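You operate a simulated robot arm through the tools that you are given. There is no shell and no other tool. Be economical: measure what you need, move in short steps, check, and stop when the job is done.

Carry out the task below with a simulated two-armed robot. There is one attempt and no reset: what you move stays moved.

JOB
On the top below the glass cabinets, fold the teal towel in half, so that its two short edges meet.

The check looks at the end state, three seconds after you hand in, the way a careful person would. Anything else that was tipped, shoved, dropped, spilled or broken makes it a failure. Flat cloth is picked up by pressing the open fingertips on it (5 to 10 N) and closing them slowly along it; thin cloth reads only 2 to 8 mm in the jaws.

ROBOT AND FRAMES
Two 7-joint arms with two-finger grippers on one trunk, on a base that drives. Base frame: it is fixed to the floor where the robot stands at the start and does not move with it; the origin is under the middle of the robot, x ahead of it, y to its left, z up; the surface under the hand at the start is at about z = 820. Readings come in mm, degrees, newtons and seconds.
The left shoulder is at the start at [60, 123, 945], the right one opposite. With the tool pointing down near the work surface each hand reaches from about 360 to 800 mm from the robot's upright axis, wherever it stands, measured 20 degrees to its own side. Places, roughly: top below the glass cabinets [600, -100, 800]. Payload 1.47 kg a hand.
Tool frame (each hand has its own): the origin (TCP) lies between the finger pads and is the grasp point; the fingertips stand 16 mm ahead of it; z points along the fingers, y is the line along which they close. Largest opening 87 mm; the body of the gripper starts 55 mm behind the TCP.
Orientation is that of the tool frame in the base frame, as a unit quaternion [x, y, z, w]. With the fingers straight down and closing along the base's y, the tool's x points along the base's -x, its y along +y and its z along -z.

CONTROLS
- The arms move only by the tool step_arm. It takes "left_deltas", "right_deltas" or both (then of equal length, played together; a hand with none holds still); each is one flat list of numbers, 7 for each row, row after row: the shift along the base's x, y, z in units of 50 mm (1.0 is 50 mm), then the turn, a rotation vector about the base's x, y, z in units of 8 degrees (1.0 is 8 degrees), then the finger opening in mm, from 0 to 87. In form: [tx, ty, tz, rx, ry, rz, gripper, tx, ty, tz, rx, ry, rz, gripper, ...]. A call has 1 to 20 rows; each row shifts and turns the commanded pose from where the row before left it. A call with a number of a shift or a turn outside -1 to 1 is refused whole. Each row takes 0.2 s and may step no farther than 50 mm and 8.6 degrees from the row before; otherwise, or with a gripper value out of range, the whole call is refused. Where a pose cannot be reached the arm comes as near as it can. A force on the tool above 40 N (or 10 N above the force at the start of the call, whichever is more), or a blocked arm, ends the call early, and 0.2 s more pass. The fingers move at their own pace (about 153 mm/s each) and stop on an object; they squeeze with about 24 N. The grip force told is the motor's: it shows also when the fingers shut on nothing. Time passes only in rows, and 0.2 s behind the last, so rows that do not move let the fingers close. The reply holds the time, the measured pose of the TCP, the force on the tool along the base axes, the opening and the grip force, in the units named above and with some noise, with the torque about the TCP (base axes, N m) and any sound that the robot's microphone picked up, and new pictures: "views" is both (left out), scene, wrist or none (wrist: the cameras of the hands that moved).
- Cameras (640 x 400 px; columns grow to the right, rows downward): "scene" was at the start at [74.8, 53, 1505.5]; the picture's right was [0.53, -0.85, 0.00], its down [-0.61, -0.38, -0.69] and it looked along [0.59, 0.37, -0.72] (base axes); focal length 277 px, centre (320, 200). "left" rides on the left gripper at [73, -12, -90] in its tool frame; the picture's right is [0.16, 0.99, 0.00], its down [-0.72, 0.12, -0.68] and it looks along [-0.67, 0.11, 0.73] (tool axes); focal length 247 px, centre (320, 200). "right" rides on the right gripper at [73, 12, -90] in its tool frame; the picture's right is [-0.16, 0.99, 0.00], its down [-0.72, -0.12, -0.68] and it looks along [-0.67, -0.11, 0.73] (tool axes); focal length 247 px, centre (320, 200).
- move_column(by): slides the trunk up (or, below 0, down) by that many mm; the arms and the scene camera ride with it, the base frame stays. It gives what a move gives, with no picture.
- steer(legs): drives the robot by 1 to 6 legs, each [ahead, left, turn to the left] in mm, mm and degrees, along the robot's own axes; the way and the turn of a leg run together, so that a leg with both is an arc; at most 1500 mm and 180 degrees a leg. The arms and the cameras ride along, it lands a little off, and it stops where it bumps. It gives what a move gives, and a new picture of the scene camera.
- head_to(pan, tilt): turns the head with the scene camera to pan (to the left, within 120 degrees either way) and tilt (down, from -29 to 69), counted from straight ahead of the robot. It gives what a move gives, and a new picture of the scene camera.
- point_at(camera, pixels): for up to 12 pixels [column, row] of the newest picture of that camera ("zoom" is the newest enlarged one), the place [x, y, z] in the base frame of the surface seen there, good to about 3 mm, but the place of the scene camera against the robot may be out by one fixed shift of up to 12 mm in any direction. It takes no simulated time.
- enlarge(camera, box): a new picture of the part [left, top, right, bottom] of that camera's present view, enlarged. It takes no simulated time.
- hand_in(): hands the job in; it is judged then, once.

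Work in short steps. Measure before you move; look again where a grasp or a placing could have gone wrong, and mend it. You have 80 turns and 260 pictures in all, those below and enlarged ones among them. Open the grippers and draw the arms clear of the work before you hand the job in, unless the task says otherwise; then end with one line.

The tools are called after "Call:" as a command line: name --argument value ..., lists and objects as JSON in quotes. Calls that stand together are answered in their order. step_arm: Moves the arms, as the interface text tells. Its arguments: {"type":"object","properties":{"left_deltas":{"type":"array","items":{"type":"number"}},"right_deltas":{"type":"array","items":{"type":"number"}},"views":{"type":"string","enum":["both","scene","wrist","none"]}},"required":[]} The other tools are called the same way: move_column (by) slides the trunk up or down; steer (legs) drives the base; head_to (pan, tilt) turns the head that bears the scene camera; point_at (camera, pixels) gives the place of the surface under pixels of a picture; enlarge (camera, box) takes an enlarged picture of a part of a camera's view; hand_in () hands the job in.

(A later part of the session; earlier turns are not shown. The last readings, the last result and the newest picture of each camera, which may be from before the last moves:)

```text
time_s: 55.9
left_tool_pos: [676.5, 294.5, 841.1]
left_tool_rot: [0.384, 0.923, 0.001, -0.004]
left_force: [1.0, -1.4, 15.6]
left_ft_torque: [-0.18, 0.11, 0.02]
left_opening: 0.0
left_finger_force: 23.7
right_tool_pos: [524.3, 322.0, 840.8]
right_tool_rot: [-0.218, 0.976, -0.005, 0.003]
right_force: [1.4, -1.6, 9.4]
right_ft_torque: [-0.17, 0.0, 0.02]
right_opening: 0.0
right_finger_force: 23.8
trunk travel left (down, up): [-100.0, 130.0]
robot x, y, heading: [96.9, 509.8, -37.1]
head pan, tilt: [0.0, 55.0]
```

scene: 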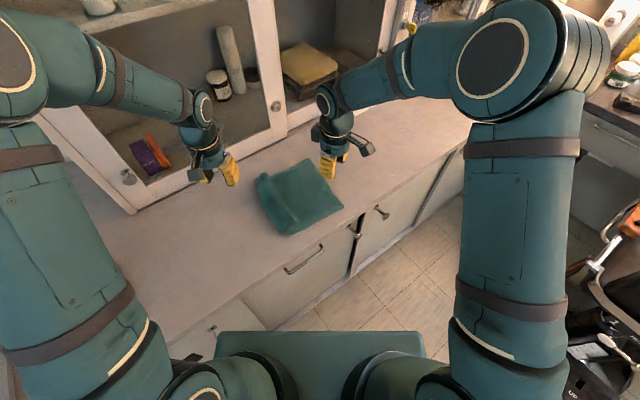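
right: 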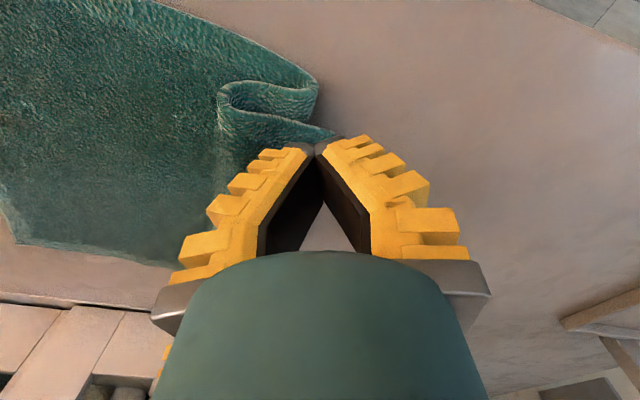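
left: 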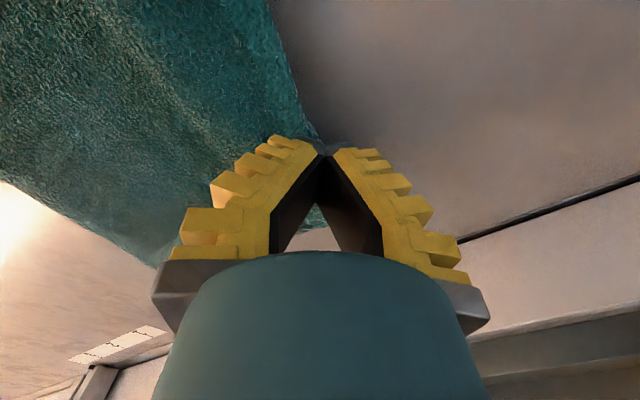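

Contact forces are 16 N and 9 N. I ease the left slightly and drag both +y by 50 mm.

Call:
step_arm --left_deltas '[0, 0, 0.04, 0, 0, 0, 0, 0, 0.1, 0, 0, 0, 0, 0, 0, 0.1, 0, 0, 0, 0, 0, 0, 0.1, 0, 0, 0, 0, 0, 0, 0.1, 0, 0, 0, 0, 0, 0, 0.1, 0, 0, 0, 0, 0, 0, 0.1, 0, 0, 0, 0, 0, 0, 0.1, 0, 0, 0, 0, 0, 0, 0.1, 0, 0, 0, 0, 0, 0, 0.1, 0, 0, 0, 0, 0, 0, 0.1, 0, 0, 0, 0, 0]' --right_deltas '[0, 0, 0, 0, 0, 0, 0, 0, 0.1, 0, 0, 0, 0, 0, 0, 0.1, 0, 0, 0, 0, 0, 0, 0.1, 0, 0, 0, 0, 0, 0, 0.1, 0, 0, 0, 0, 0, 0, 0.1, 0, 0, 0, 0, 0, 0, 0.1, 0, 0, 0, 0, 0, 0, 0.1, 0, 0, 0, 0, 0, 0, 0.1, 0, 0, 0, 0, 0, 0, 0.1, 0, 0, 0, 0, 0, 0, 0.1, 0, 0, 0, 0, 0]'

Call:
enlarge --camera "scene" --box '[220, 120, 370, 250]'

```text
time_s: 58.3
left_tool_pos: [674.7, 345.3, 841.8]
left_tool_rot: [0.384, 0.923, 0.003, -0.006]
left_force: [-0.8, -2.0, 11.0]
left_ft_torque: [-0.15, 0.07, 0.02]
left_opening: 0.4
left_finger_force: 23.7
right_tool_pos: [523.9, 371.2, 839.6]
right_tool_rot: [-0.218, 0.976, -0.004, 0.003]
right_force: [0.3, -2.9, 12.7]
right_ft_torque: [-0.26, -0.02, -0.02]
right_opening: 0.1
right_finger_force: 23.4
trunk travel left (down, up): [-100.0, 130.0]
robot x, y, heading: [96.0, 510.5, -36.9]
head pan, tilt: [0.0, 55.0]
```

scene: 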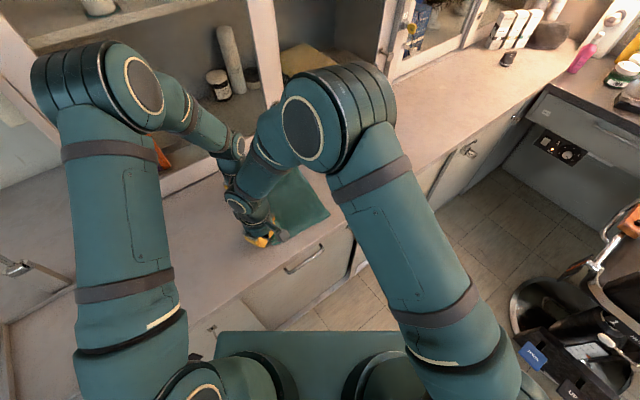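
right: 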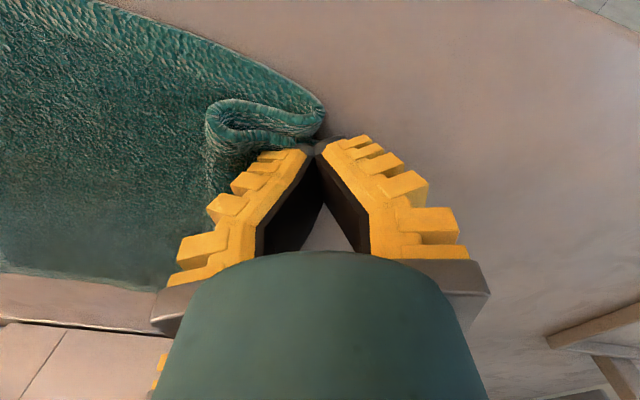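
left: 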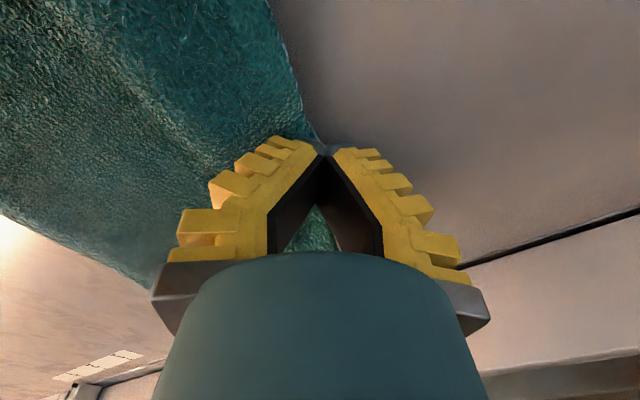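

```text
3.08 times, centred on (295, 185) of scene
```

zoom: 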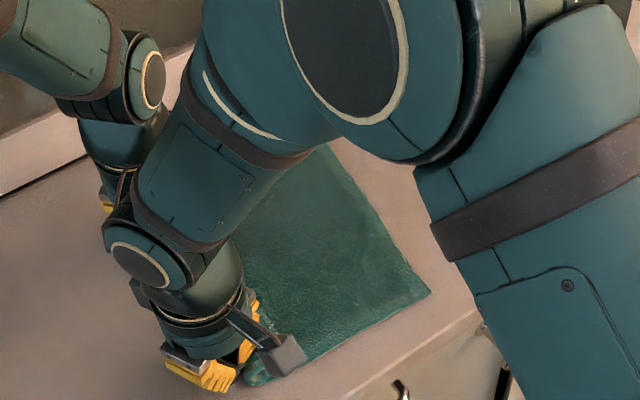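

Friction drags the whole towel along, so I need to pin the body. The right hand goes to press on the middle of the towel (about (580,235)) while the left keeps its hold on the strip.

Call:
step_arm --right_deltas '[0, 0, 0.5, 0, 0, 0, 0, 0.1, -0.5, 0.4, 0, 0, 0, 0, 0.25, -0.8, 0, 0, 0, 0, 0, 0.25, -0.8, 0, 0, 0, 0, 0, 0.2, -0.6, -0.3, 0, 0, 0, 0, 0, 0, -0.4, 0, 0, 0, 0, 0, 0, -0.12, 0, 0, 0, 0, 0, 0, -0.08, 0, 0, 0, 0]'

Call:
enlarge --camera "scene" --box '[220, 130, 350, 260]'

```text
time_s: 60.1
left_tool_pos: [675.4, 345.3, 841.4]
left_tool_rot: [0.384, 0.923, 0.002, -0.006]
left_force: [-1.3, -0.7, 9.7]
left_ft_torque: [-0.11, 0.08, -0.03]
left_opening: 0.0
left_finger_force: 24.7
right_tool_pos: [563.6, 237.5, 838.7]
right_tool_rot: [-0.218, 0.976, -0.004, 0.001]
right_force: [-0.4, 1.1, 1.2]
right_ft_torque: [0.02, -0.04, 0.04]
right_opening: 0.1
right_finger_force: 24.0
trunk travel left (down, up): [-100.0, 130.0]
robot x, y, heading: [98.2, 506.6, -37.3]
head pan, tilt: [0.0, 55.0]
```

scene: 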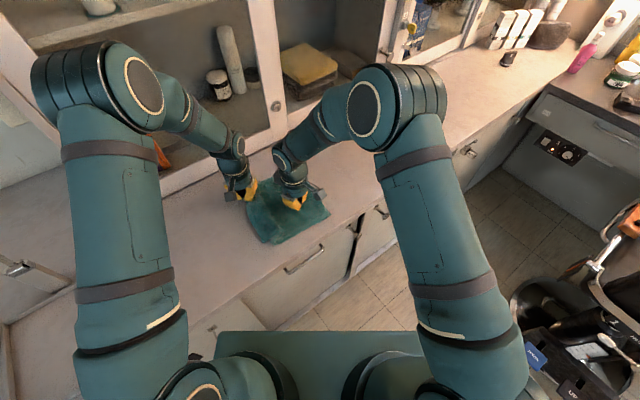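
right: 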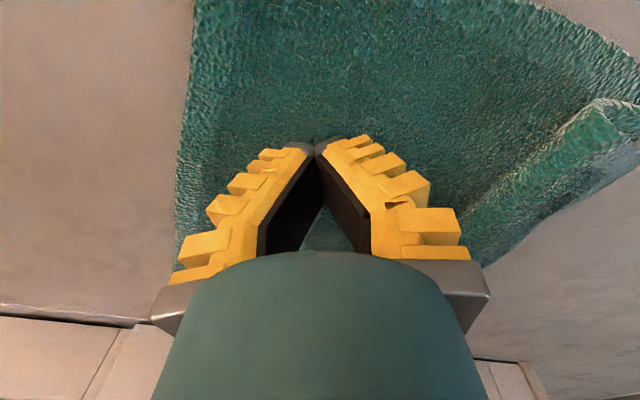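

```text
3.08 times, centred on (285, 195) of scene
```

zoom: 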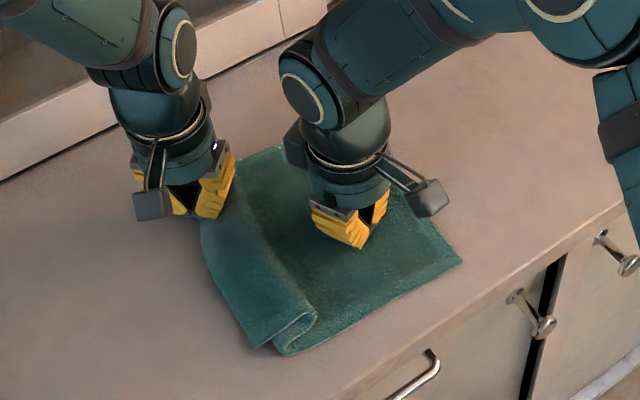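

The pin position is good. I press it harder and drag the far side of the strip +y by 60 mm.

Call:
step_arm --right_deltas '[0, 0, -0.06, 0, 0, 0, 0, 0, 0, -0.04, 0, 0, 0, 0, 0, 0, 0, 0, 0, 0, 0, 0, 0, 0, 0, 0, 0, 0, 0, 0, 0, 0, 0, 0, 0, 0, 0, 0, 0, 0, 0, 0, 0, 0, 0, 0, 0, 0, 0, 0, 0, 0, 0, 0, 0, 0, 0, 0, 0, 0, 0, 0, 0, 0, 0, 0, 0, 0, 0, 0, 0, 0, 0, 0, 0, 0, 0]' --left_deltas '[0, 0, 0, 0, 0, 0, 0, 0, 0, 0, 0, 0, 0, 0, 0.02, 0.13, 0, 0, 0, 0, 0, 0.02, 0.13, 0, 0, 0, 0, 0, 0.02, 0.13, 0, 0, 0, 0, 0, 0.02, 0.13, 0, 0, 0, 0, 0, 0.02, 0.13, 0, 0, 0, 0, 0, 0.02, 0.13, 0, 0, 0, 0, 0, 0.02, 0.13, 0, 0, 0, 0, 0, 0.02, 0.13, 0, 0, 0, 0, 0, 0.02, 0.13, 0, 0, 0, 0, 0]'

Call:
enlarge --camera "scene" --box '[220, 130, 350, 260]'

```text
time_s: 62.5
left_tool_pos: [684.1, 403.9, 839.3]
left_tool_rot: [0.384, 0.923, 0.001, -0.005]
left_force: [-0.3, -0.3, 0.4]
left_ft_torque: [-0.02, 0.01, 0.02]
left_opening: 0.0
left_finger_force: 24.2
right_tool_pos: [563.4, 237.6, 835.6]
right_tool_rot: [-0.218, 0.976, -0.005, 0.003]
right_force: [1.9, -1.6, 36.2]
right_ft_torque: [0.08, 0.05, 0.03]
right_opening: 0.0
right_finger_force: 24.3
trunk travel left (down, up): [-100.0, 130.0]
robot x, y, heading: [95.6, 510.2, -37.1]
head pan, tilt: [0.0, 55.0]
```

scene: 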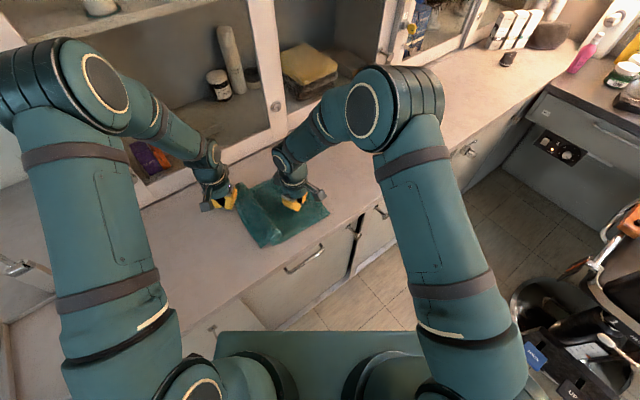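
right: 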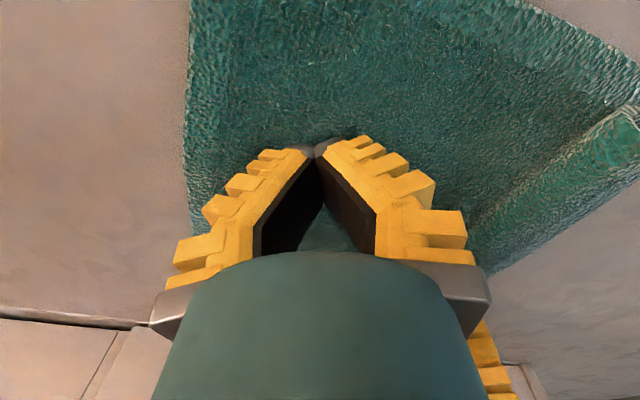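
left: 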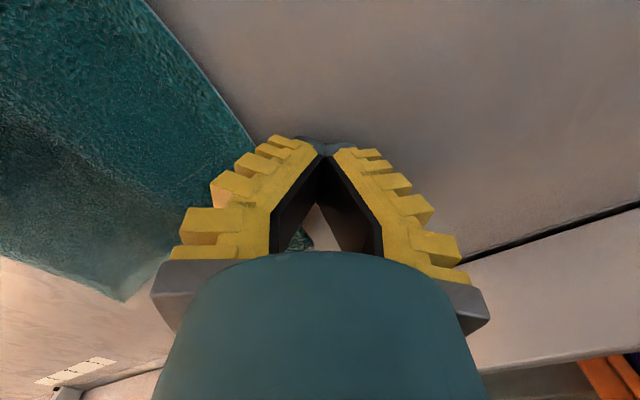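

```text
3.08 times, centred on (285, 195) of scene
```

zoom: 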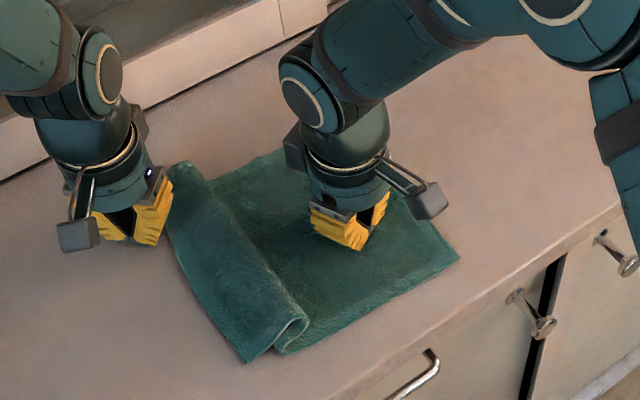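

The pin works: the strip slid out until the fingers slipped off its edge. I measure the edge to repeat closer to the middle.

Call:
point_at --camera "left" --pixels '[[150, 5], [180, 45], [215, 92], [245, 130], [40, 110], [120, 297], [100, 165], [150, 130]]'

Call:
point_at --camera "zoom" --pixels '[[245, 360], [280, 352], [305, 318], [205, 300], [178, 240], [240, 230], [190, 165]]'

```text
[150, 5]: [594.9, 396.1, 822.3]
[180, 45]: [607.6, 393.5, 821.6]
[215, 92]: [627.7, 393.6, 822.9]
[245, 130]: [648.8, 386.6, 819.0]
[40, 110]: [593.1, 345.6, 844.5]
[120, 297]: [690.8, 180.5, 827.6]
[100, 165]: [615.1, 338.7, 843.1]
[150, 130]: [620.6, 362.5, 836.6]
```

```text
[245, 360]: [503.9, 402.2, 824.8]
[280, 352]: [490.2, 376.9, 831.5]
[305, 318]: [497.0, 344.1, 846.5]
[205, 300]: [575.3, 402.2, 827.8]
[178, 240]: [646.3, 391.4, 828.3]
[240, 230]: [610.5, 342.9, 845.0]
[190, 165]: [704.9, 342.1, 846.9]
```

The edge is now at y≈394 for x 504–628. I move the left fingertips to (585,380) on the overhang, press, and drag +y again while pinned.

Call:
step_arm --left_deltas '[0, 0, 0.6, 0, 0, 0, 0, -0.6, -0.15, 0, 0, 0, 0, 0, -0.7, -0.15, 0, 0, 0, 0, 0, -0.7, -0.16, 0, 0, 0, 0, 0, 0, 0, -0.4, 0, 0, 0, 0, 0, 0, -0.16, 0, 0, 0, 0, 0, 0, -0.05, 0, 0, 0, 0]' --right_deltas '[0, 0, 0.02, 0, 0, 0, 0, 0, 0, 0, 0, 0, 0, 0, 0, 0, 0, 0, 0, 0, 0, 0, 0, 0, 0, 0, 0, 0, 0, 0, 0, 0, 0, 0, 0, 0, 0, 0, 0, 0, 0, 0, 0, 0, 0, 0, 0, 0, 0]' --views "wrist"

```text
time_s: 64.1
left_tool_pos: [584.3, 381.6, 840.3]
left_tool_rot: [0.384, 0.924, 0.001, -0.005]
left_force: [0.4, 0.4, 2.0]
left_ft_torque: [-0.05, 0.03, 0.01]
left_opening: 0.0
left_finger_force: 24.1
right_tool_pos: [564.1, 236.6, 835.1]
right_tool_rot: [-0.217, 0.976, -0.005, 0.002]
right_force: [-0.7, -3.1, 28.6]
right_ft_torque: [0.04, 0.09, 0.03]
right_opening: 0.0
right_finger_force: 24.4
trunk travel left (down, up): [-100.0, 130.0]
robot x, y, heading: [97.3, 510.9, -37.4]
head pan, tilt: [0.0, 55.0]
```

right: 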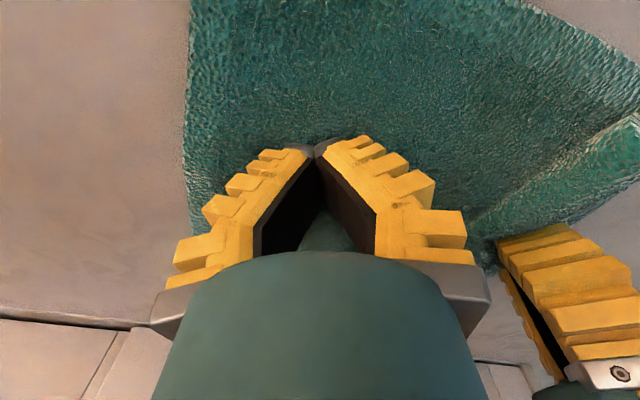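
left: 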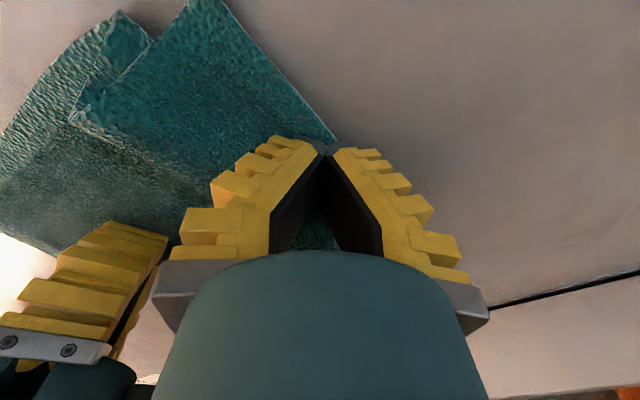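

I have light contact on the overhang. I press a little more and drag +y 65 mm.

Call:
step_arm --left_deltas '[0, -0.08, -0.05, 0, 0, 0, 0, 0, 0.13, -0.02, 0, 0, 0, 0, 0, 0.13, 0, 0, 0, 0, 0, 0, 0.13, 0, 0, 0, 0, 0, 0, 0.13, 0, 0, 0, 0, 0, 0, 0.13, 0, 0, 0, 0, 0, 0, 0.13, 0, 0, 0, 0, 0, 0, 0.13, 0, 0, 0, 0, 0, 0, 0.13, 0, 0, 0, 0, 0, 0, 0.13, 0, 0, 0, 0, 0, 0, 0.13, 0, 0, 0, 0, 0]'

Call:
enlarge --camera "scene" --box '[210, 130, 340, 260]'

```text
time_s: 66.5
left_tool_pos: [583.3, 442.7, 837.4]
left_tool_rot: [0.385, 0.923, 0.001, -0.005]
left_force: [-0.4, -1.5, 6.9]
left_ft_torque: [-0.07, 0.01, -0.01]
left_opening: 0.0
left_finger_force: 24.7
right_tool_pos: [564.0, 237.1, 835.9]
right_tool_rot: [-0.217, 0.976, -0.005, 0.001]
right_force: [-1.0, -2.7, 25.0]
right_ft_torque: [0.01, 0.1, 0.03]
right_opening: 0.1
right_finger_force: 23.8
trunk travel left (down, up): [-100.0, 130.0]
robot x, y, heading: [99.3, 512.5, -37.4]
head pan, tilt: [0.0, 55.0]
```

scene: 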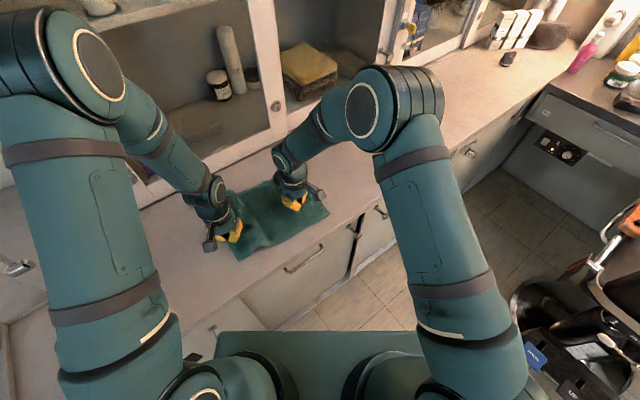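
left: 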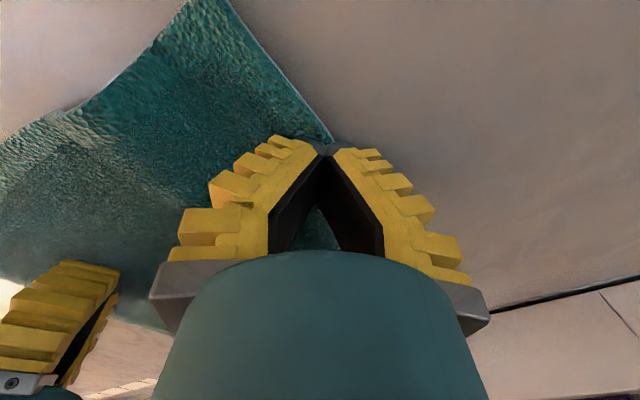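

```text
3.08 times, centred on (275, 195) of scene
```

zoom: 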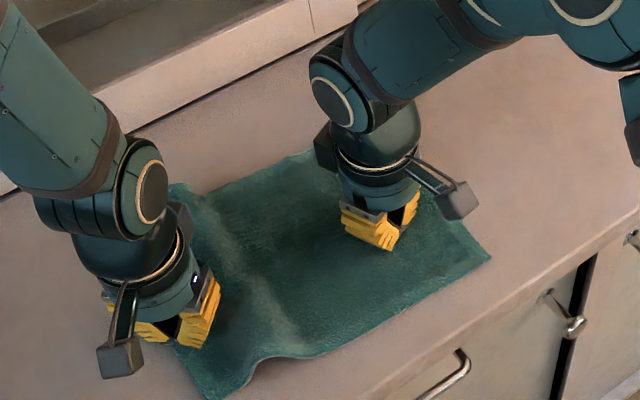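

The pleat is out and the towel is nearly flat. One more 12 mm pull, then I lift both hands and look.

Call:
step_arm --left_deltas '[0, 0.12, 0, 0, 0, 0, 0, 0, 0.12, 0, 0, 0, 0, 0, 0, 0, 0.5, 0, 0, 0, 0, 0, 0.3, 0.8, 0, 0, 0, 0, 0, 0.6, 0.7, 0, 0, 0, 20, 0, 0.3, 0.6, 0, 0, 0, 20]' --right_deltas '[0, 0, 0, 0, 0, 0, 0, 0, 0, 0, 0, 0, 0, 0, 0, 0, 0.5, 0, 0, 0, 0, 0, -0.5, 0.8, 0, 0, 0, 0, 0, -0.9, 0.4, 0, 0, 0, 20, 0, -0.9, 0.3, 0, 0, 0, 20]'

Call:
steer --legs '[[-63, 84, 0]]'

Call:
enlarge --camera "scene" --box '[200, 110, 400, 260]'

```text
time_s: 67.9
left_tool_pos: [584.1, 513.9, 965.5]
left_tool_rot: [0.384, 0.923, 0.002, -0.006]
left_force: [-0.1, 0.1, -0.1]
left_ft_torque: [-0.01, -0.01, 0.0]
left_opening: 26.2
left_finger_force: 5.3
right_tool_pos: [565.3, 119.8, 934.0]
right_tool_rot: [-0.218, 0.976, -0.004, 0.0]
right_force: [0.2, -0.3, 0.5]
right_ft_torque: [0.01, -0.01, 0.0]
right_opening: 26.5
right_finger_force: 4.7
trunk travel left (down, up): [-100.0, 130.0]
robot x, y, heading: [98.3, 509.2, -37.2]
head pan, tilt: [0.0, 55.0]
```

scene: 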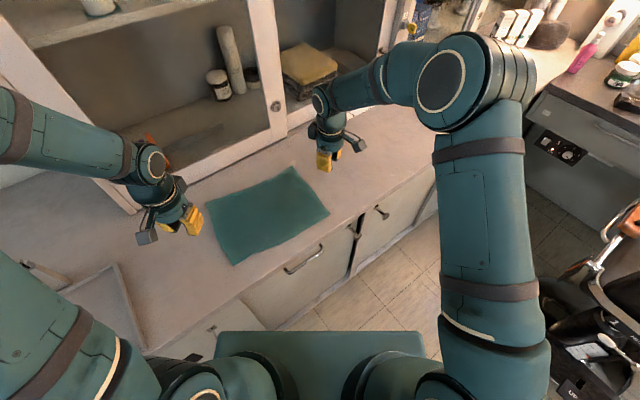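
right: 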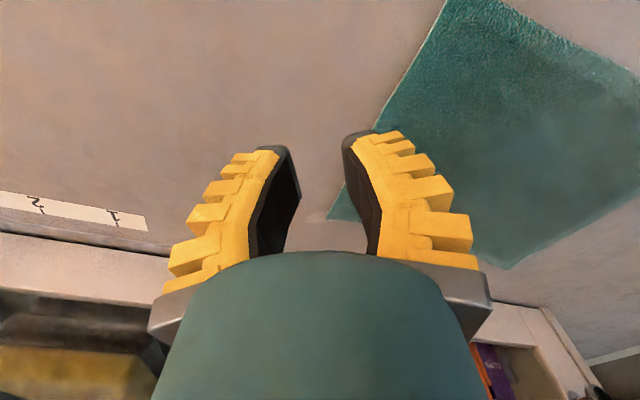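
left: 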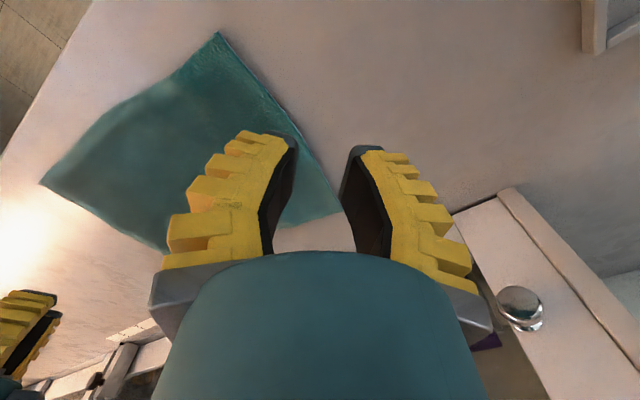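

```text
time_s: 69.2
left_tool_pos: [586.0, 514.7, 963.9]
left_tool_rot: [0.39, 0.921, 0.001, -0.007]
left_force: [0.2, 0.8, 0.3]
left_ft_torque: [-0.01, 0.01, 0.0]
left_opening: 26.6
left_finger_force: 4.9
right_tool_pos: [560.2, 121.3, 931.5]
right_tool_rot: [-0.212, 0.977, -0.004, 0.001]
right_force: [0.5, -1.3, -0.7]
right_ft_torque: [0.01, -0.02, 0.01]
right_opening: 26.6
right_finger_force: 4.3
trunk travel left (down, up): [-100.0, 130.0]
robot x, y, heading: [96.9, 512.3, -38.0]
head pan, tilt: [0.0, 55.0]
stopped in leg 1: the robot was blocked; the commanded pose is now the measured one
```

scene: 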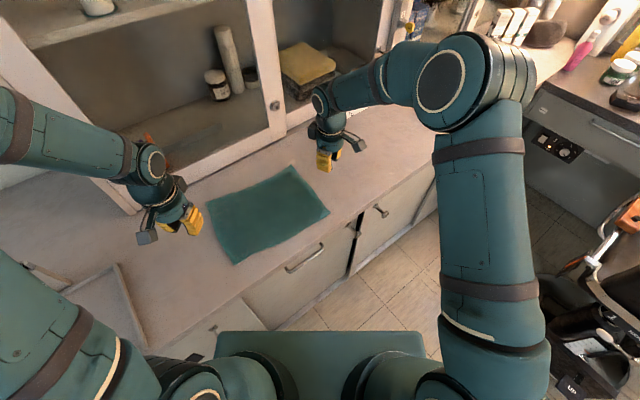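

```text
2.67 times, centred on (300, 185) of scene
```

zoom: 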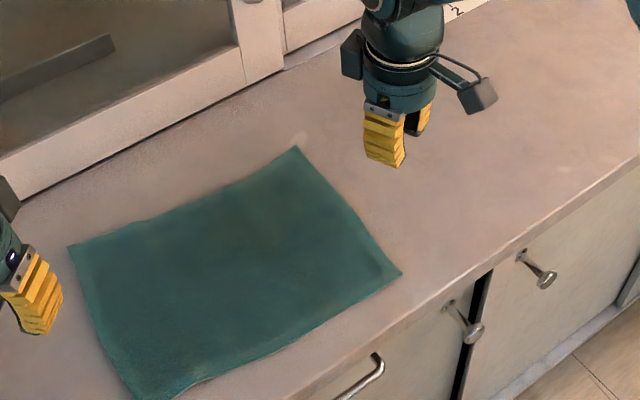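

The towel lies flat again. The base was blocked, likely grazing the counter, so I back off from it 25 mm first and then slide left.

Call:
steer --legs '[[-20, -15, 0], [-65, 83, 0]]'

Call:
enlarge --camera "scene" --box '[210, 90, 410, 240]'

```text
time_s: 71.0
left_tool_pos: [559.9, 622.4, 963.9]
left_tool_rot: [0.389, 0.921, 0.002, -0.005]
left_force: [-0.2, 1.0, 0.8]
left_ft_torque: [-0.01, 0.02, -0.04]
left_opening: 26.3
left_finger_force: 4.7
right_tool_pos: [535.8, 231.3, 933.2]
right_tool_rot: [-0.213, 0.977, -0.006, 0.0]
right_force: [0.8, 0.9, -0.6]
right_ft_torque: [0.0, 0.02, 0.03]
right_opening: 26.8
right_finger_force: 4.2
trunk travel left (down, up): [-100.0, 130.0]
robot x, y, heading: [69.1, 624.1, -37.9]
head pan, tilt: [0.0, 55.0]
```

scene: 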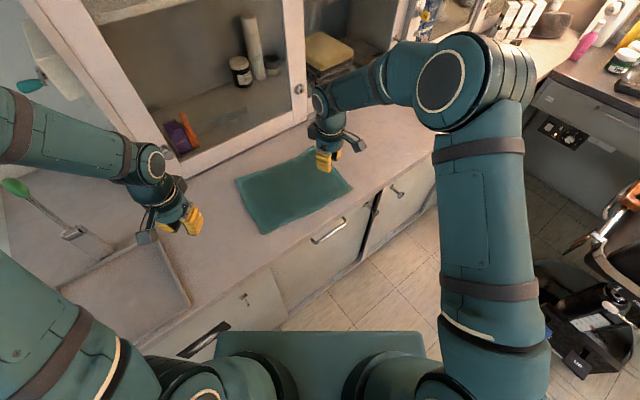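

```text
2.67 times, centred on (310, 165) of scene
```

zoom: 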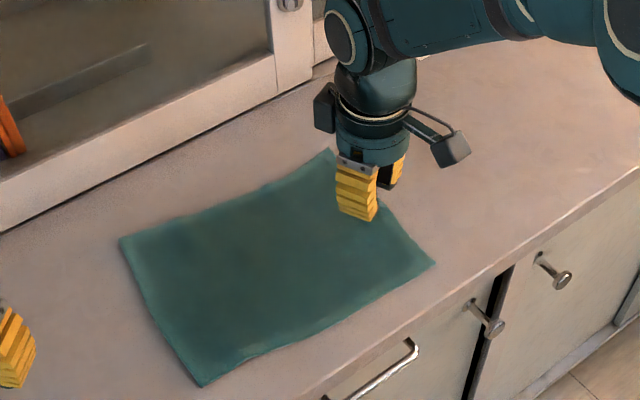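

The robot is well placed now. I measure the four corners with all cameras.

Call:
point_at --camera "zoom" --pixels '[[120, 239], [200, 385], [435, 263], [330, 150], [160, 312], [385, 208]]'

Call:
step_arm --left_deltas '[0.5, -0.8, 0, 0, 0, 0, 25, 0.5, -0.8, 0, 0, 0, 0, 25, 0.4, -0.8, 0, 0, 0, 0, 25]' --right_deltas '[-0.2, 0.8, 0, 0, 0, 0, 25, -0.2, 0.9, 0, 0, 0, 0, 25, -0.2, 0.9, 0, 0, 0, 0, 25]' --views "wrist"

```text
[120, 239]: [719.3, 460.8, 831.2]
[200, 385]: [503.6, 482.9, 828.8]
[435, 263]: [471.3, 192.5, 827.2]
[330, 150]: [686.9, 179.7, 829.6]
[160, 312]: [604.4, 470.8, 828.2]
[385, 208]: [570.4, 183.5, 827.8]
```

```text
time_s: 71.8
left_tool_pos: [631.2, 503.8, 961.5]
left_tool_rot: [0.389, 0.921, 0.001, -0.005]
left_force: [0.7, -0.2, -0.3]
left_ft_torque: [0.01, 0.01, 0.01]
left_opening: 31.2
left_finger_force: 4.4
right_tool_pos: [506.9, 360.0, 933.3]
right_tool_rot: [-0.214, 0.977, -0.004, 0.001]
right_force: [0.3, 0.8, -0.1]
right_ft_torque: [0.04, 0.01, -0.01]
right_opening: 31.3
right_finger_force: 4.2
trunk travel left (down, up): [-100.0, 130.0]
robot x, y, heading: [71.1, 620.6, -37.7]
head pan, tilt: [0.0, 55.0]
```

right: 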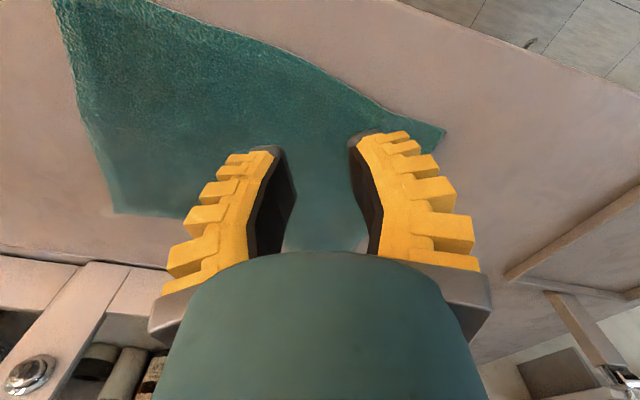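
left: 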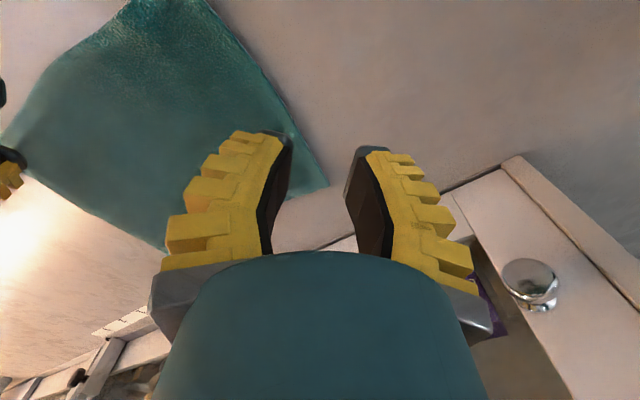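

Call:
point_at --camera "left" --pixels '[[326, 184], [245, 50], [165, 248], [5, 140], [290, 115]]'

Call:
point_at --camera "right" --pixels '[[443, 129], [118, 210], [60, 5], [90, 110], [360, 235]]'

```text
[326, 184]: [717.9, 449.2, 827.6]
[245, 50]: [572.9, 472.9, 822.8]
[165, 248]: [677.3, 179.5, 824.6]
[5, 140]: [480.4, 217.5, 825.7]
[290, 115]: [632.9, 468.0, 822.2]
```

```text
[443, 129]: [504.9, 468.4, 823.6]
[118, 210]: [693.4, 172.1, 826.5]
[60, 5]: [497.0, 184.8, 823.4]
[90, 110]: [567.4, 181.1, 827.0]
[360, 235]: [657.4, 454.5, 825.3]
```

Corners: LB (718,449), LF (505,468), RB (690,171), RF (473,180). This time I grip tight at the corners, with a small opening and only about 25 mm of cloth. I hover close first.

Call:
step_arm --left_deltas '[0.385, -0.32, -0.455, 0, 0, 0, 20, 0.385, -0.32, -0.455, 0, 0, 0, 20, 0.385, -0.32, -0.455, 0, 0, 0, 20, 0.385, -0.32, -0.455, 0, 0, 0, 20, 0, 0, -0.3, 0, 0, 0, 20]' --right_deltas '[0.095, 0.475, -0.315, 0, 0, 0, 20, 0.095, 0.475, -0.315, 0, 0, 0, 20, 0.095, 0.475, -0.315, 0, 0, 0, 20, 0.095, 0.475, -0.315, 0, 0, 0, 20, 0, 0, -0.3, 0, 0, 0, 20]' --views "wrist"

```text
time_s: 73.0
left_tool_pos: [707.1, 439.0, 856.7]
left_tool_rot: [0.389, 0.921, 0.001, -0.007]
left_force: [0.5, 0.5, 0.3]
left_ft_torque: [0.03, -0.01, 0.0]
left_opening: 26.2
left_finger_force: 5.1
right_tool_pos: [525.7, 455.6, 855.7]
right_tool_rot: [-0.213, 0.977, -0.004, 0.001]
right_force: [-0.7, 0.6, 0.5]
right_ft_torque: [0.02, -0.02, 0.01]
right_opening: 26.6
right_finger_force: 4.9
trunk travel left (down, up): [-100.0, 130.0]
robot x, y, heading: [73.6, 623.5, -37.7]
head pan, tilt: [0.0, 55.0]
```

right: 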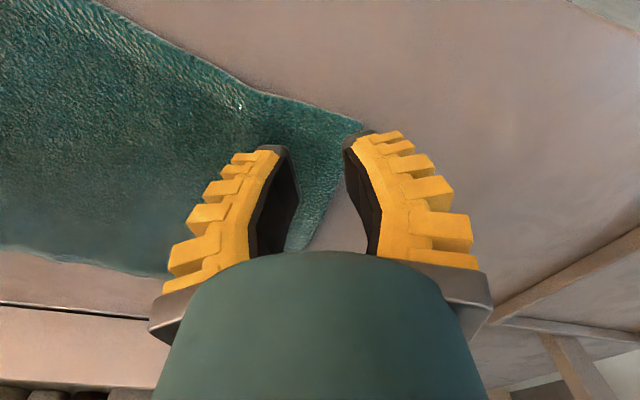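
left: 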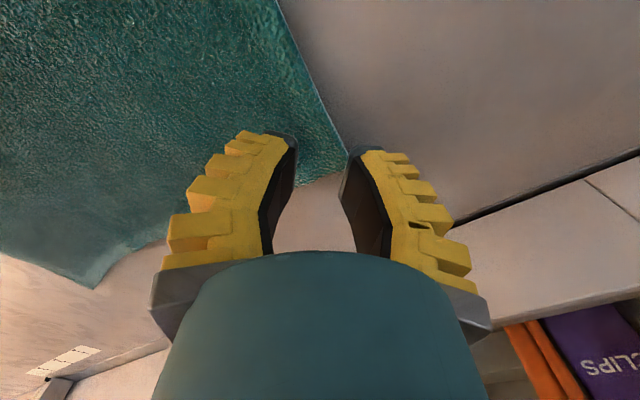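

Both corners sit between the fingers with small margins. I nudge inward a few mm and lower to contact.

Call:
step_arm --left_deltas '[0.02, -0.14, -0.1, 0, 0, 0, 20, 0, 0, -0.12, 0, 0, 0, 20, 0, 0, -0.08, 0, 0, 0, 20, 0, 0, -0.05, 0, 0, 0, 20]' --right_deltas '[0, -0.08, -0.1, 0, 0, 0, 20, 0, 0, -0.12, 0, 0, 0, 20, 0, 0, -0.08, 0, 0, 0, 20, 0, 0, -0.05, 0, 0, 0, 20]' --views "wrist"

```text
time_s: 74.0
left_tool_pos: [707.5, 431.0, 841.0]
left_tool_rot: [0.389, 0.921, 0.001, -0.006]
left_force: [-0.4, -0.3, 0.2]
left_ft_torque: [-0.01, 0.01, -0.01]
left_opening: 21.2
left_finger_force: 7.4
right_tool_pos: [525.4, 451.3, 838.3]
right_tool_rot: [-0.213, 0.977, -0.004, 0.002]
right_force: [0.5, -0.8, 5.2]
right_ft_torque: [-0.01, -0.01, -0.01]
right_opening: 23.7
right_finger_force: 3.8
trunk travel left (down, up): [-100.0, 130.0]
robot x, y, heading: [71.1, 621.5, -37.7]
head pan, tilt: [0.0, 55.0]
```

right: 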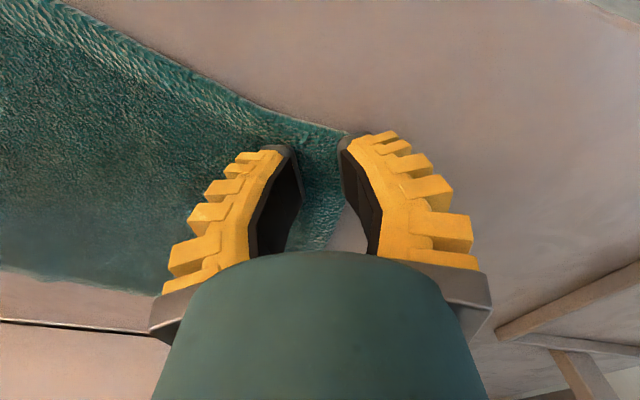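
left: 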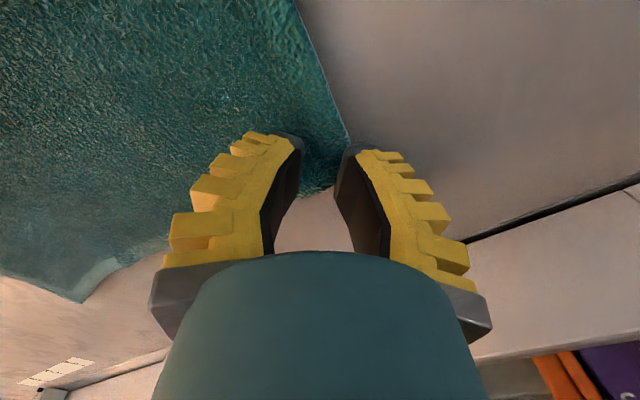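

Right has 5 N and left is barely touching. I nudge and press the left, then close both slowly and lift 20 mm.

Call:
step_arm --left_deltas '[0.04, -0.07, 0, 0, 0, 0, 20, 0, 0, -0.05, 0, 0, 0, 20, 0, 0, -0.03, 0, 0, 0, 18, 0, 0, 0, 0, 0, 0, 14, 0, 0, 0, 0, 0, 0, 10, 0, 0, 0, 0, 0, 0, 6, 0, 0, 0, 0, 0, 0, 2, 0, 0, 0, 0, 0, 0, 0, 0, 0, 0, 0, 0, 0, 0, 0, 0, 0.1, 0, 0, 0, 0, 0, 0, 0.15, 0, 0, 0, 0, 0, 0, 0.15, 0, 0, 0, 0]' --right_deltas '[0, 0, 0, 0, 0, 0, 20, 0, 0, 0, 0, 0, 0, 20, 0, 0, 0, 0, 0, 0, 18, 0, 0, 0, 0, 0, 0, 14, 0, 0, 0, 0, 0, 0, 10, 0, 0, 0, 0, 0, 0, 6, 0, 0, 0, 0, 0, 0, 2, 0, 0, 0, 0, 0, 0, 0, 0, 0, 0, 0, 0, 0, 0, 0, 0, 0.1, 0, 0, 0, 0, 0, 0, 0.15, 0, 0, 0, 0, 0, 0, 0.15, 0, 0, 0, 0]' --views "wrist"

```text
time_s: 76.6
left_tool_pos: [709.0, 427.2, 856.0]
left_tool_rot: [0.39, 0.921, 0.001, -0.005]
left_force: [-0.2, 0.5, 0.1]
left_ft_torque: [-0.05, -0.02, 0.0]
left_opening: 0.0
left_finger_force: 24.1
right_tool_pos: [524.3, 450.8, 858.3]
right_tool_rot: [-0.214, 0.977, -0.004, 0.001]
right_force: [-0.4, -0.5, -1.3]
right_ft_torque: [0.02, -0.04, 0.02]
right_opening: 0.0
right_finger_force: 23.9
trunk travel left (down, up): [-100.0, 130.0]
robot x, y, heading: [71.0, 621.1, -37.7]
head pan, tilt: [0.0, 55.0]
```

right: 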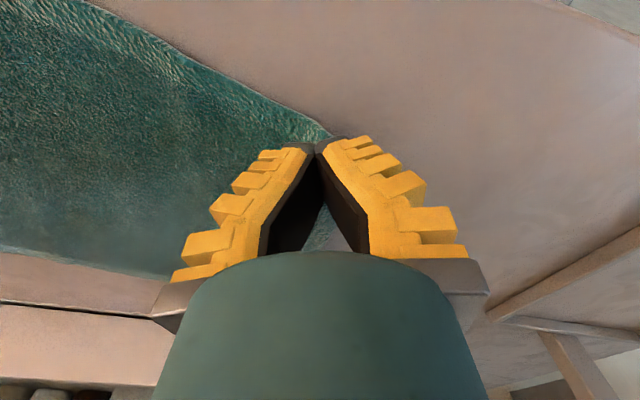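
left: 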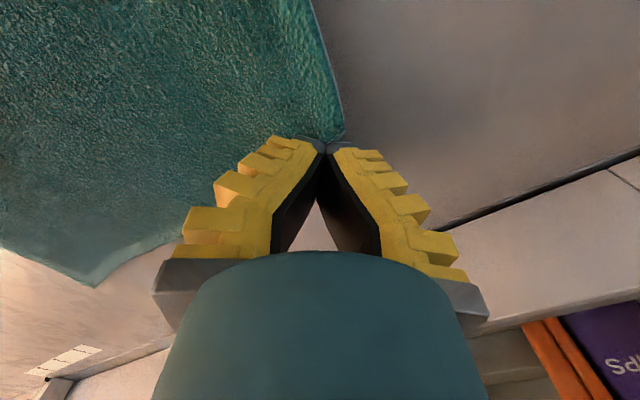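

Nothing was gripped; the span was too short to buckle. I retry with a ~34 mm opening, about 5 mm further in and with firmer pressure.

Call:
step_arm --left_deltas '[-0.08, -0.04, 0, 0, 0, 0, 30, 0, 0, 0, 0, 0, 0, 30, 0, 0, -0.2, 0, 0, 0, 30, 0, 0, -0.12, 0, 0, 0, 30, 0, 0, -0.06, 0, 0, 0, 30]' --right_deltas '[0.04, -0.12, 0, 0, 0, 0, 30, 0, 0, 0, 0, 0, 0, 30, 0, 0, -0.2, 0, 0, 0, 30, 0, 0, -0.15, 0, 0, 0, 30, 0, 0, -0.06, 0, 0, 0, 30]' --views "wrist"

```text
time_s: 77.8
left_tool_pos: [705.7, 425.2, 837.4]
left_tool_rot: [0.39, 0.921, 0.001, -0.006]
left_force: [0.0, -0.5, 6.5]
left_ft_torque: [0.02, -0.02, 0.02]
left_opening: 33.5
left_finger_force: 3.6
right_tool_pos: [526.5, 444.8, 838.4]
right_tool_rot: [-0.213, 0.977, -0.005, 0.002]
right_force: [0.3, -0.8, 5.9]
right_ft_torque: [0.04, -0.02, -0.01]
right_opening: 33.4
right_finger_force: 3.4
trunk travel left (down, up): [-100.0, 130.0]
robot x, y, heading: [71.1, 620.6, -37.9]
head pan, tilt: [0.0, 55.0]
```

right: 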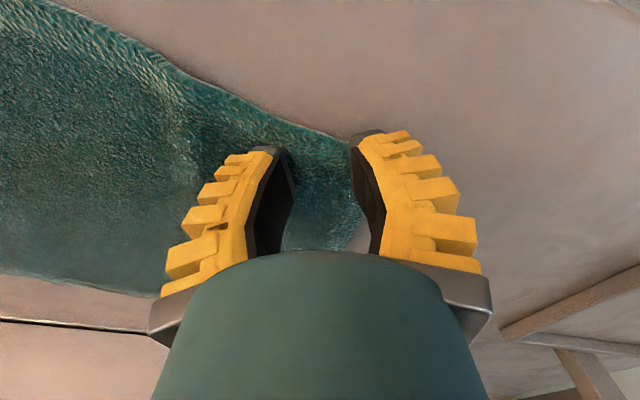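
left: 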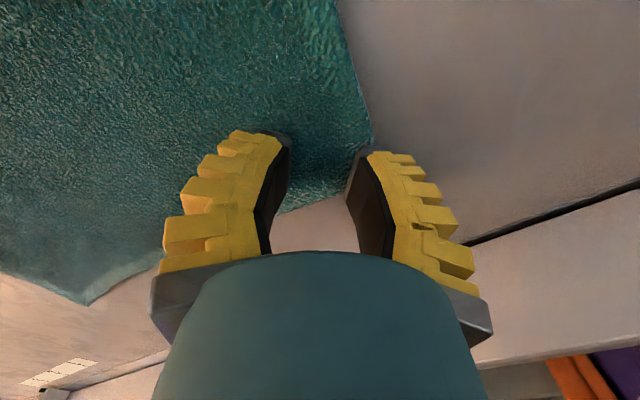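

Forces are 6 N and 6 N with the cloth fully between the tips. I close slowly and lift 20 mm.

Call:
step_arm --left_deltas '[0, 0, -0.02, 0, 0, 0, 27, 0, 0, 0, 0, 0, 0, 24, 0, 0, 0, 0, 0, 0, 21, 0, 0, 0, 0, 0, 0, 18, 0, 0, 0, 0, 0, 0, 15, 0, 0, 0, 0, 0, 0, 12, 0, 0, 0, 0, 0, 0, 9, 0, 0, 0, 0, 0, 0, 6, 0, 0, 0, 0, 0, 0, 3, 0, 0, 0, 0, 0, 0, 0, 0, 0, 0, 0, 0, 0, 0, 0, 0, 0.1, 0, 0, 0, 0, 0, 0, 0.2, 0, 0, 0, 0, 0, 0, 0.2, 0, 0, 0, 0]' --right_deltas '[0, 0, -0.02, 0, 0, 0, 27, 0, 0, 0, 0, 0, 0, 24, 0, 0, 0, 0, 0, 0, 21, 0, 0, 0, 0, 0, 0, 18, 0, 0, 0, 0, 0, 0, 15, 0, 0, 0, 0, 0, 0, 12, 0, 0, 0, 0, 0, 0, 9, 0, 0, 0, 0, 0, 0, 6, 0, 0, 0, 0, 0, 0, 3, 0, 0, 0, 0, 0, 0, 0, 0, 0, 0, 0, 0, 0, 0, 0, 0, 0.1, 0, 0, 0, 0, 0, 0, 0.2, 0, 0, 0, 0, 0, 0, 0.2, 0, 0, 0, 0]' --views "wrist"

```text
time_s: 80.8
left_tool_pos: [704.8, 424.8, 860.7]
left_tool_rot: [0.389, 0.921, 0.002, -0.006]
left_force: [0.0, -0.2, 0.4]
left_ft_torque: [0.01, -0.01, 0.01]
left_opening: 0.0
left_finger_force: 24.0
right_tool_pos: [527.4, 443.5, 861.4]
right_tool_rot: [-0.213, 0.977, -0.005, 0.0]
right_force: [0.2, -0.6, 0.0]
right_ft_torque: [-0.03, 0.0, -0.02]
right_opening: 0.1
right_finger_force: 24.1
trunk travel left (down, up): [-100.0, 130.0]
robot x, y, heading: [70.3, 623.4, -38.1]
head pan, tilt: [0.0, 55.0]
```

right: 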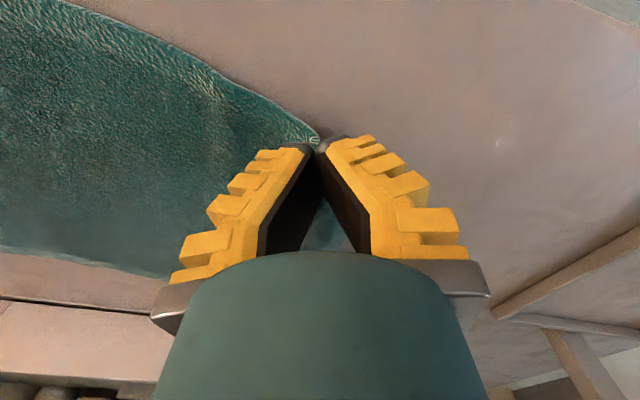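
left: 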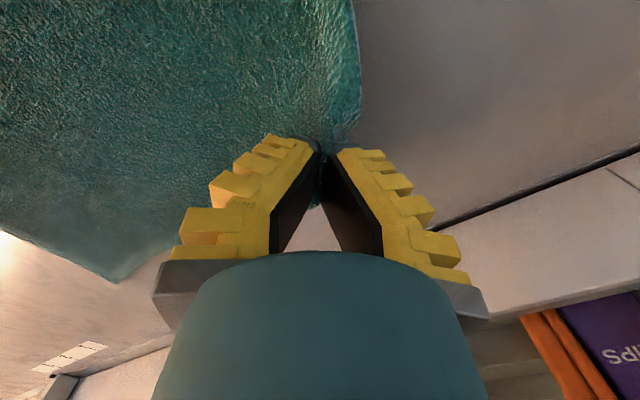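

The left holds cloth and the right is unclear. I lift 30 mm more and look from the scene too.

Call:
step_arm --left_deltas '[0, -0.1, 0.3, 0, 0, 0, 0, 0, -0.1, 0.3, 0, 0, 0, 0]' --right_deltas '[0, -0.1, 0.3, 0, 0, 0, 0, 0, -0.1, 0.3, 0, 0, 0, 0]'

Call:
enlarge --camera "scene" --box '[200, 110, 360, 250]'

```text
time_s: 81.4
left_tool_pos: [704.7, 415.8, 890.0]
left_tool_rot: [0.389, 0.921, 0.001, -0.006]
left_force: [-0.1, -0.8, 0.3]
left_ft_torque: [-0.02, 0.02, 0.03]
left_opening: 0.0
left_finger_force: 24.0
right_tool_pos: [527.5, 435.8, 892.1]
right_tool_rot: [-0.212, 0.977, -0.004, 0.0]
right_force: [0.7, -0.6, -0.5]
right_ft_torque: [-0.01, 0.02, -0.02]
right_opening: 0.2
right_finger_force: 24.6
trunk travel left (down, up): [-100.0, 130.0]
robot x, y, heading: [69.7, 621.3, -38.0]
head pan, tilt: [0.0, 55.0]
```

scene: 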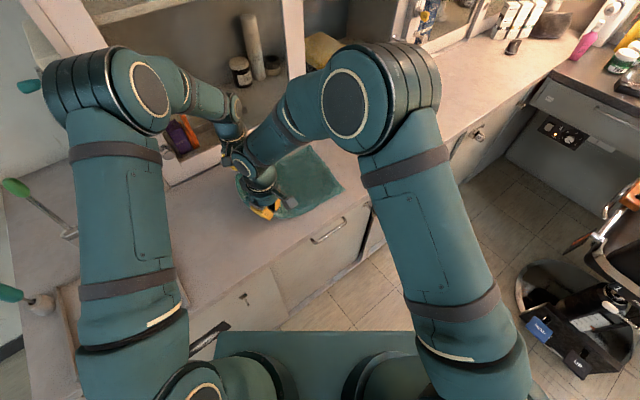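
right: 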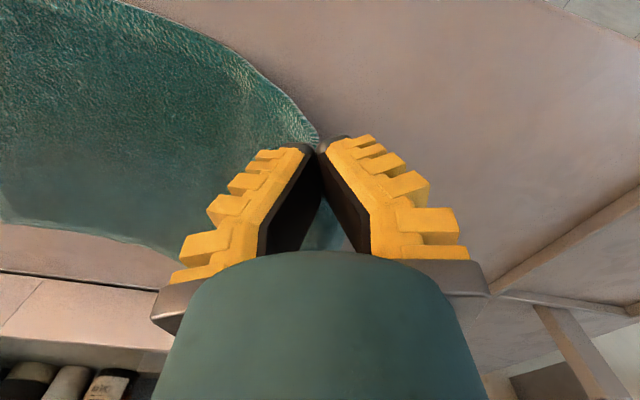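
left: 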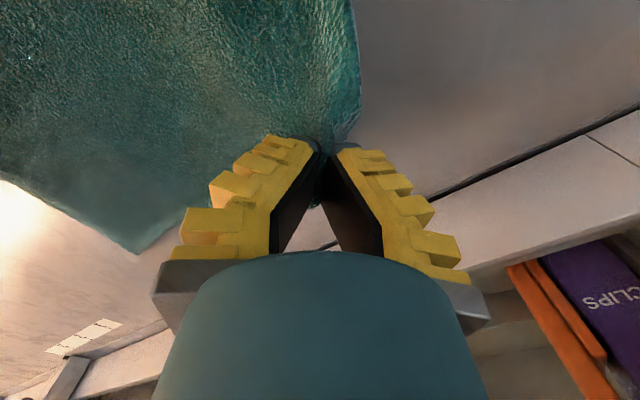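

```text
2.86 times, centred on (280, 180) of scene
```

zoom: 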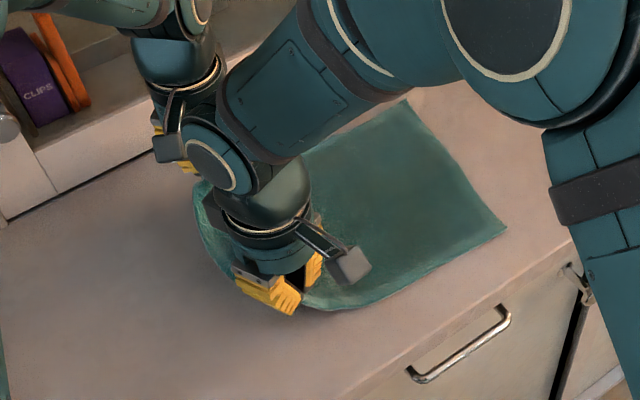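

Both corners are held right at the edge. I run the first half of the fold arc (radius ~115 mm).

Call:
step_arm --left_deltas '[-0.03, -0.28, 0.32, 0, 0, 0, 0, -0.03, -0.28, 0.32, 0, 0, 0, 0, -0.03, -0.38, 0.23, 0, 0, 0, 0, -0.03, -0.38, 0.23, 0, 0, 0, 0, -0.03, -0.38, 0.05, 0, 0, 0, 0, -0.03, -0.38, 0.05, 0, 0, 0, 0]' --right_deltas '[-0.036, -0.31, 0.33, 0, 0, 0, 0, -0.036, -0.31, 0.33, 0, 0, 0, 0, -0.036, -0.4, 0.25, 0, 0, 0, 0, -0.036, -0.4, 0.25, 0, 0, 0, 0, -0.036, -0.41, 0.06, 0, 0, 0, 0, -0.036, -0.41, 0.06, 0, 0, 0, 0]'

```text
time_s: 82.8
left_tool_pos: [695.0, 310.5, 950.7]
left_tool_rot: [0.389, 0.921, 0.002, -0.006]
left_force: [0.3, -0.8, -0.1]
left_ft_torque: [0.03, 0.01, 0.0]
left_opening: 0.0
left_finger_force: 23.8
right_tool_pos: [516.2, 323.2, 955.9]
right_tool_rot: [-0.213, 0.977, -0.005, 0.001]
right_force: [-0.3, -0.3, -0.5]
right_ft_torque: [0.03, 0.03, 0.02]
right_opening: 0.0
right_finger_force: 23.9
trunk travel left (down, up): [-100.0, 130.0]
robot x, y, heading: [72.3, 622.2, -37.4]
head pan, tilt: [0.0, 55.0]
```

scene: 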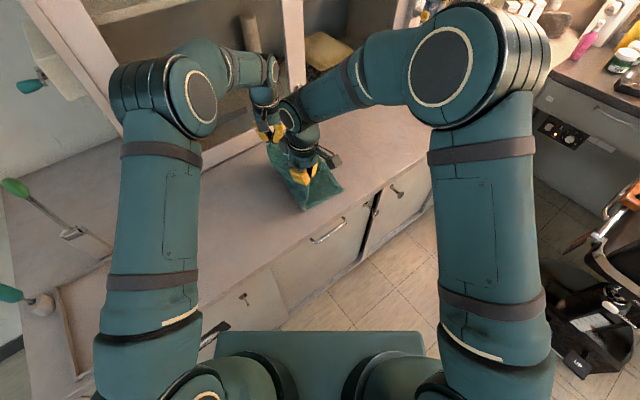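
right: 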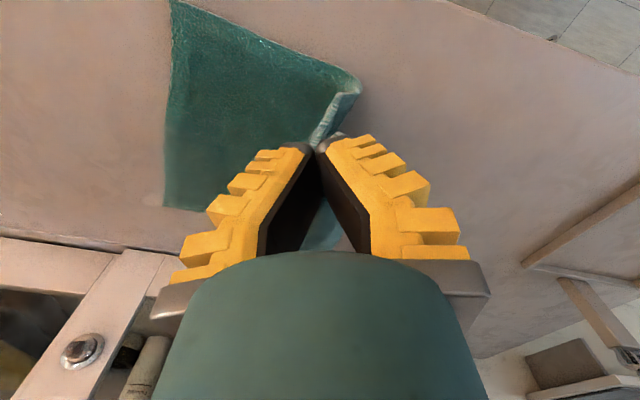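
left: 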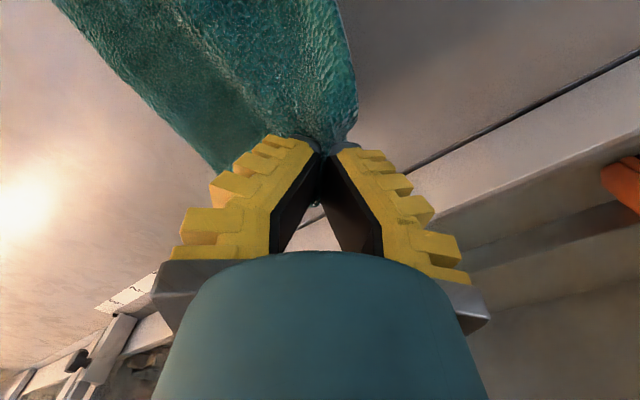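

Both hold, with hardly any tail. I check where the right edge of the bottom half is now.

Call:
point_at --camera "right" --pixels '[[163, 206], [168, 100], [172, 5]]'

Call:
point_at --camera "scene" --pixels '[[342, 189], [330, 172], [303, 210]]'

```text
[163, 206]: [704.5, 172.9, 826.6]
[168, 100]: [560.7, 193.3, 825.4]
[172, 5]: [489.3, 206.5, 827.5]
```

```text
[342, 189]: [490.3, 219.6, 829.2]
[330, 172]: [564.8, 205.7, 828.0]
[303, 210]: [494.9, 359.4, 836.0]
```

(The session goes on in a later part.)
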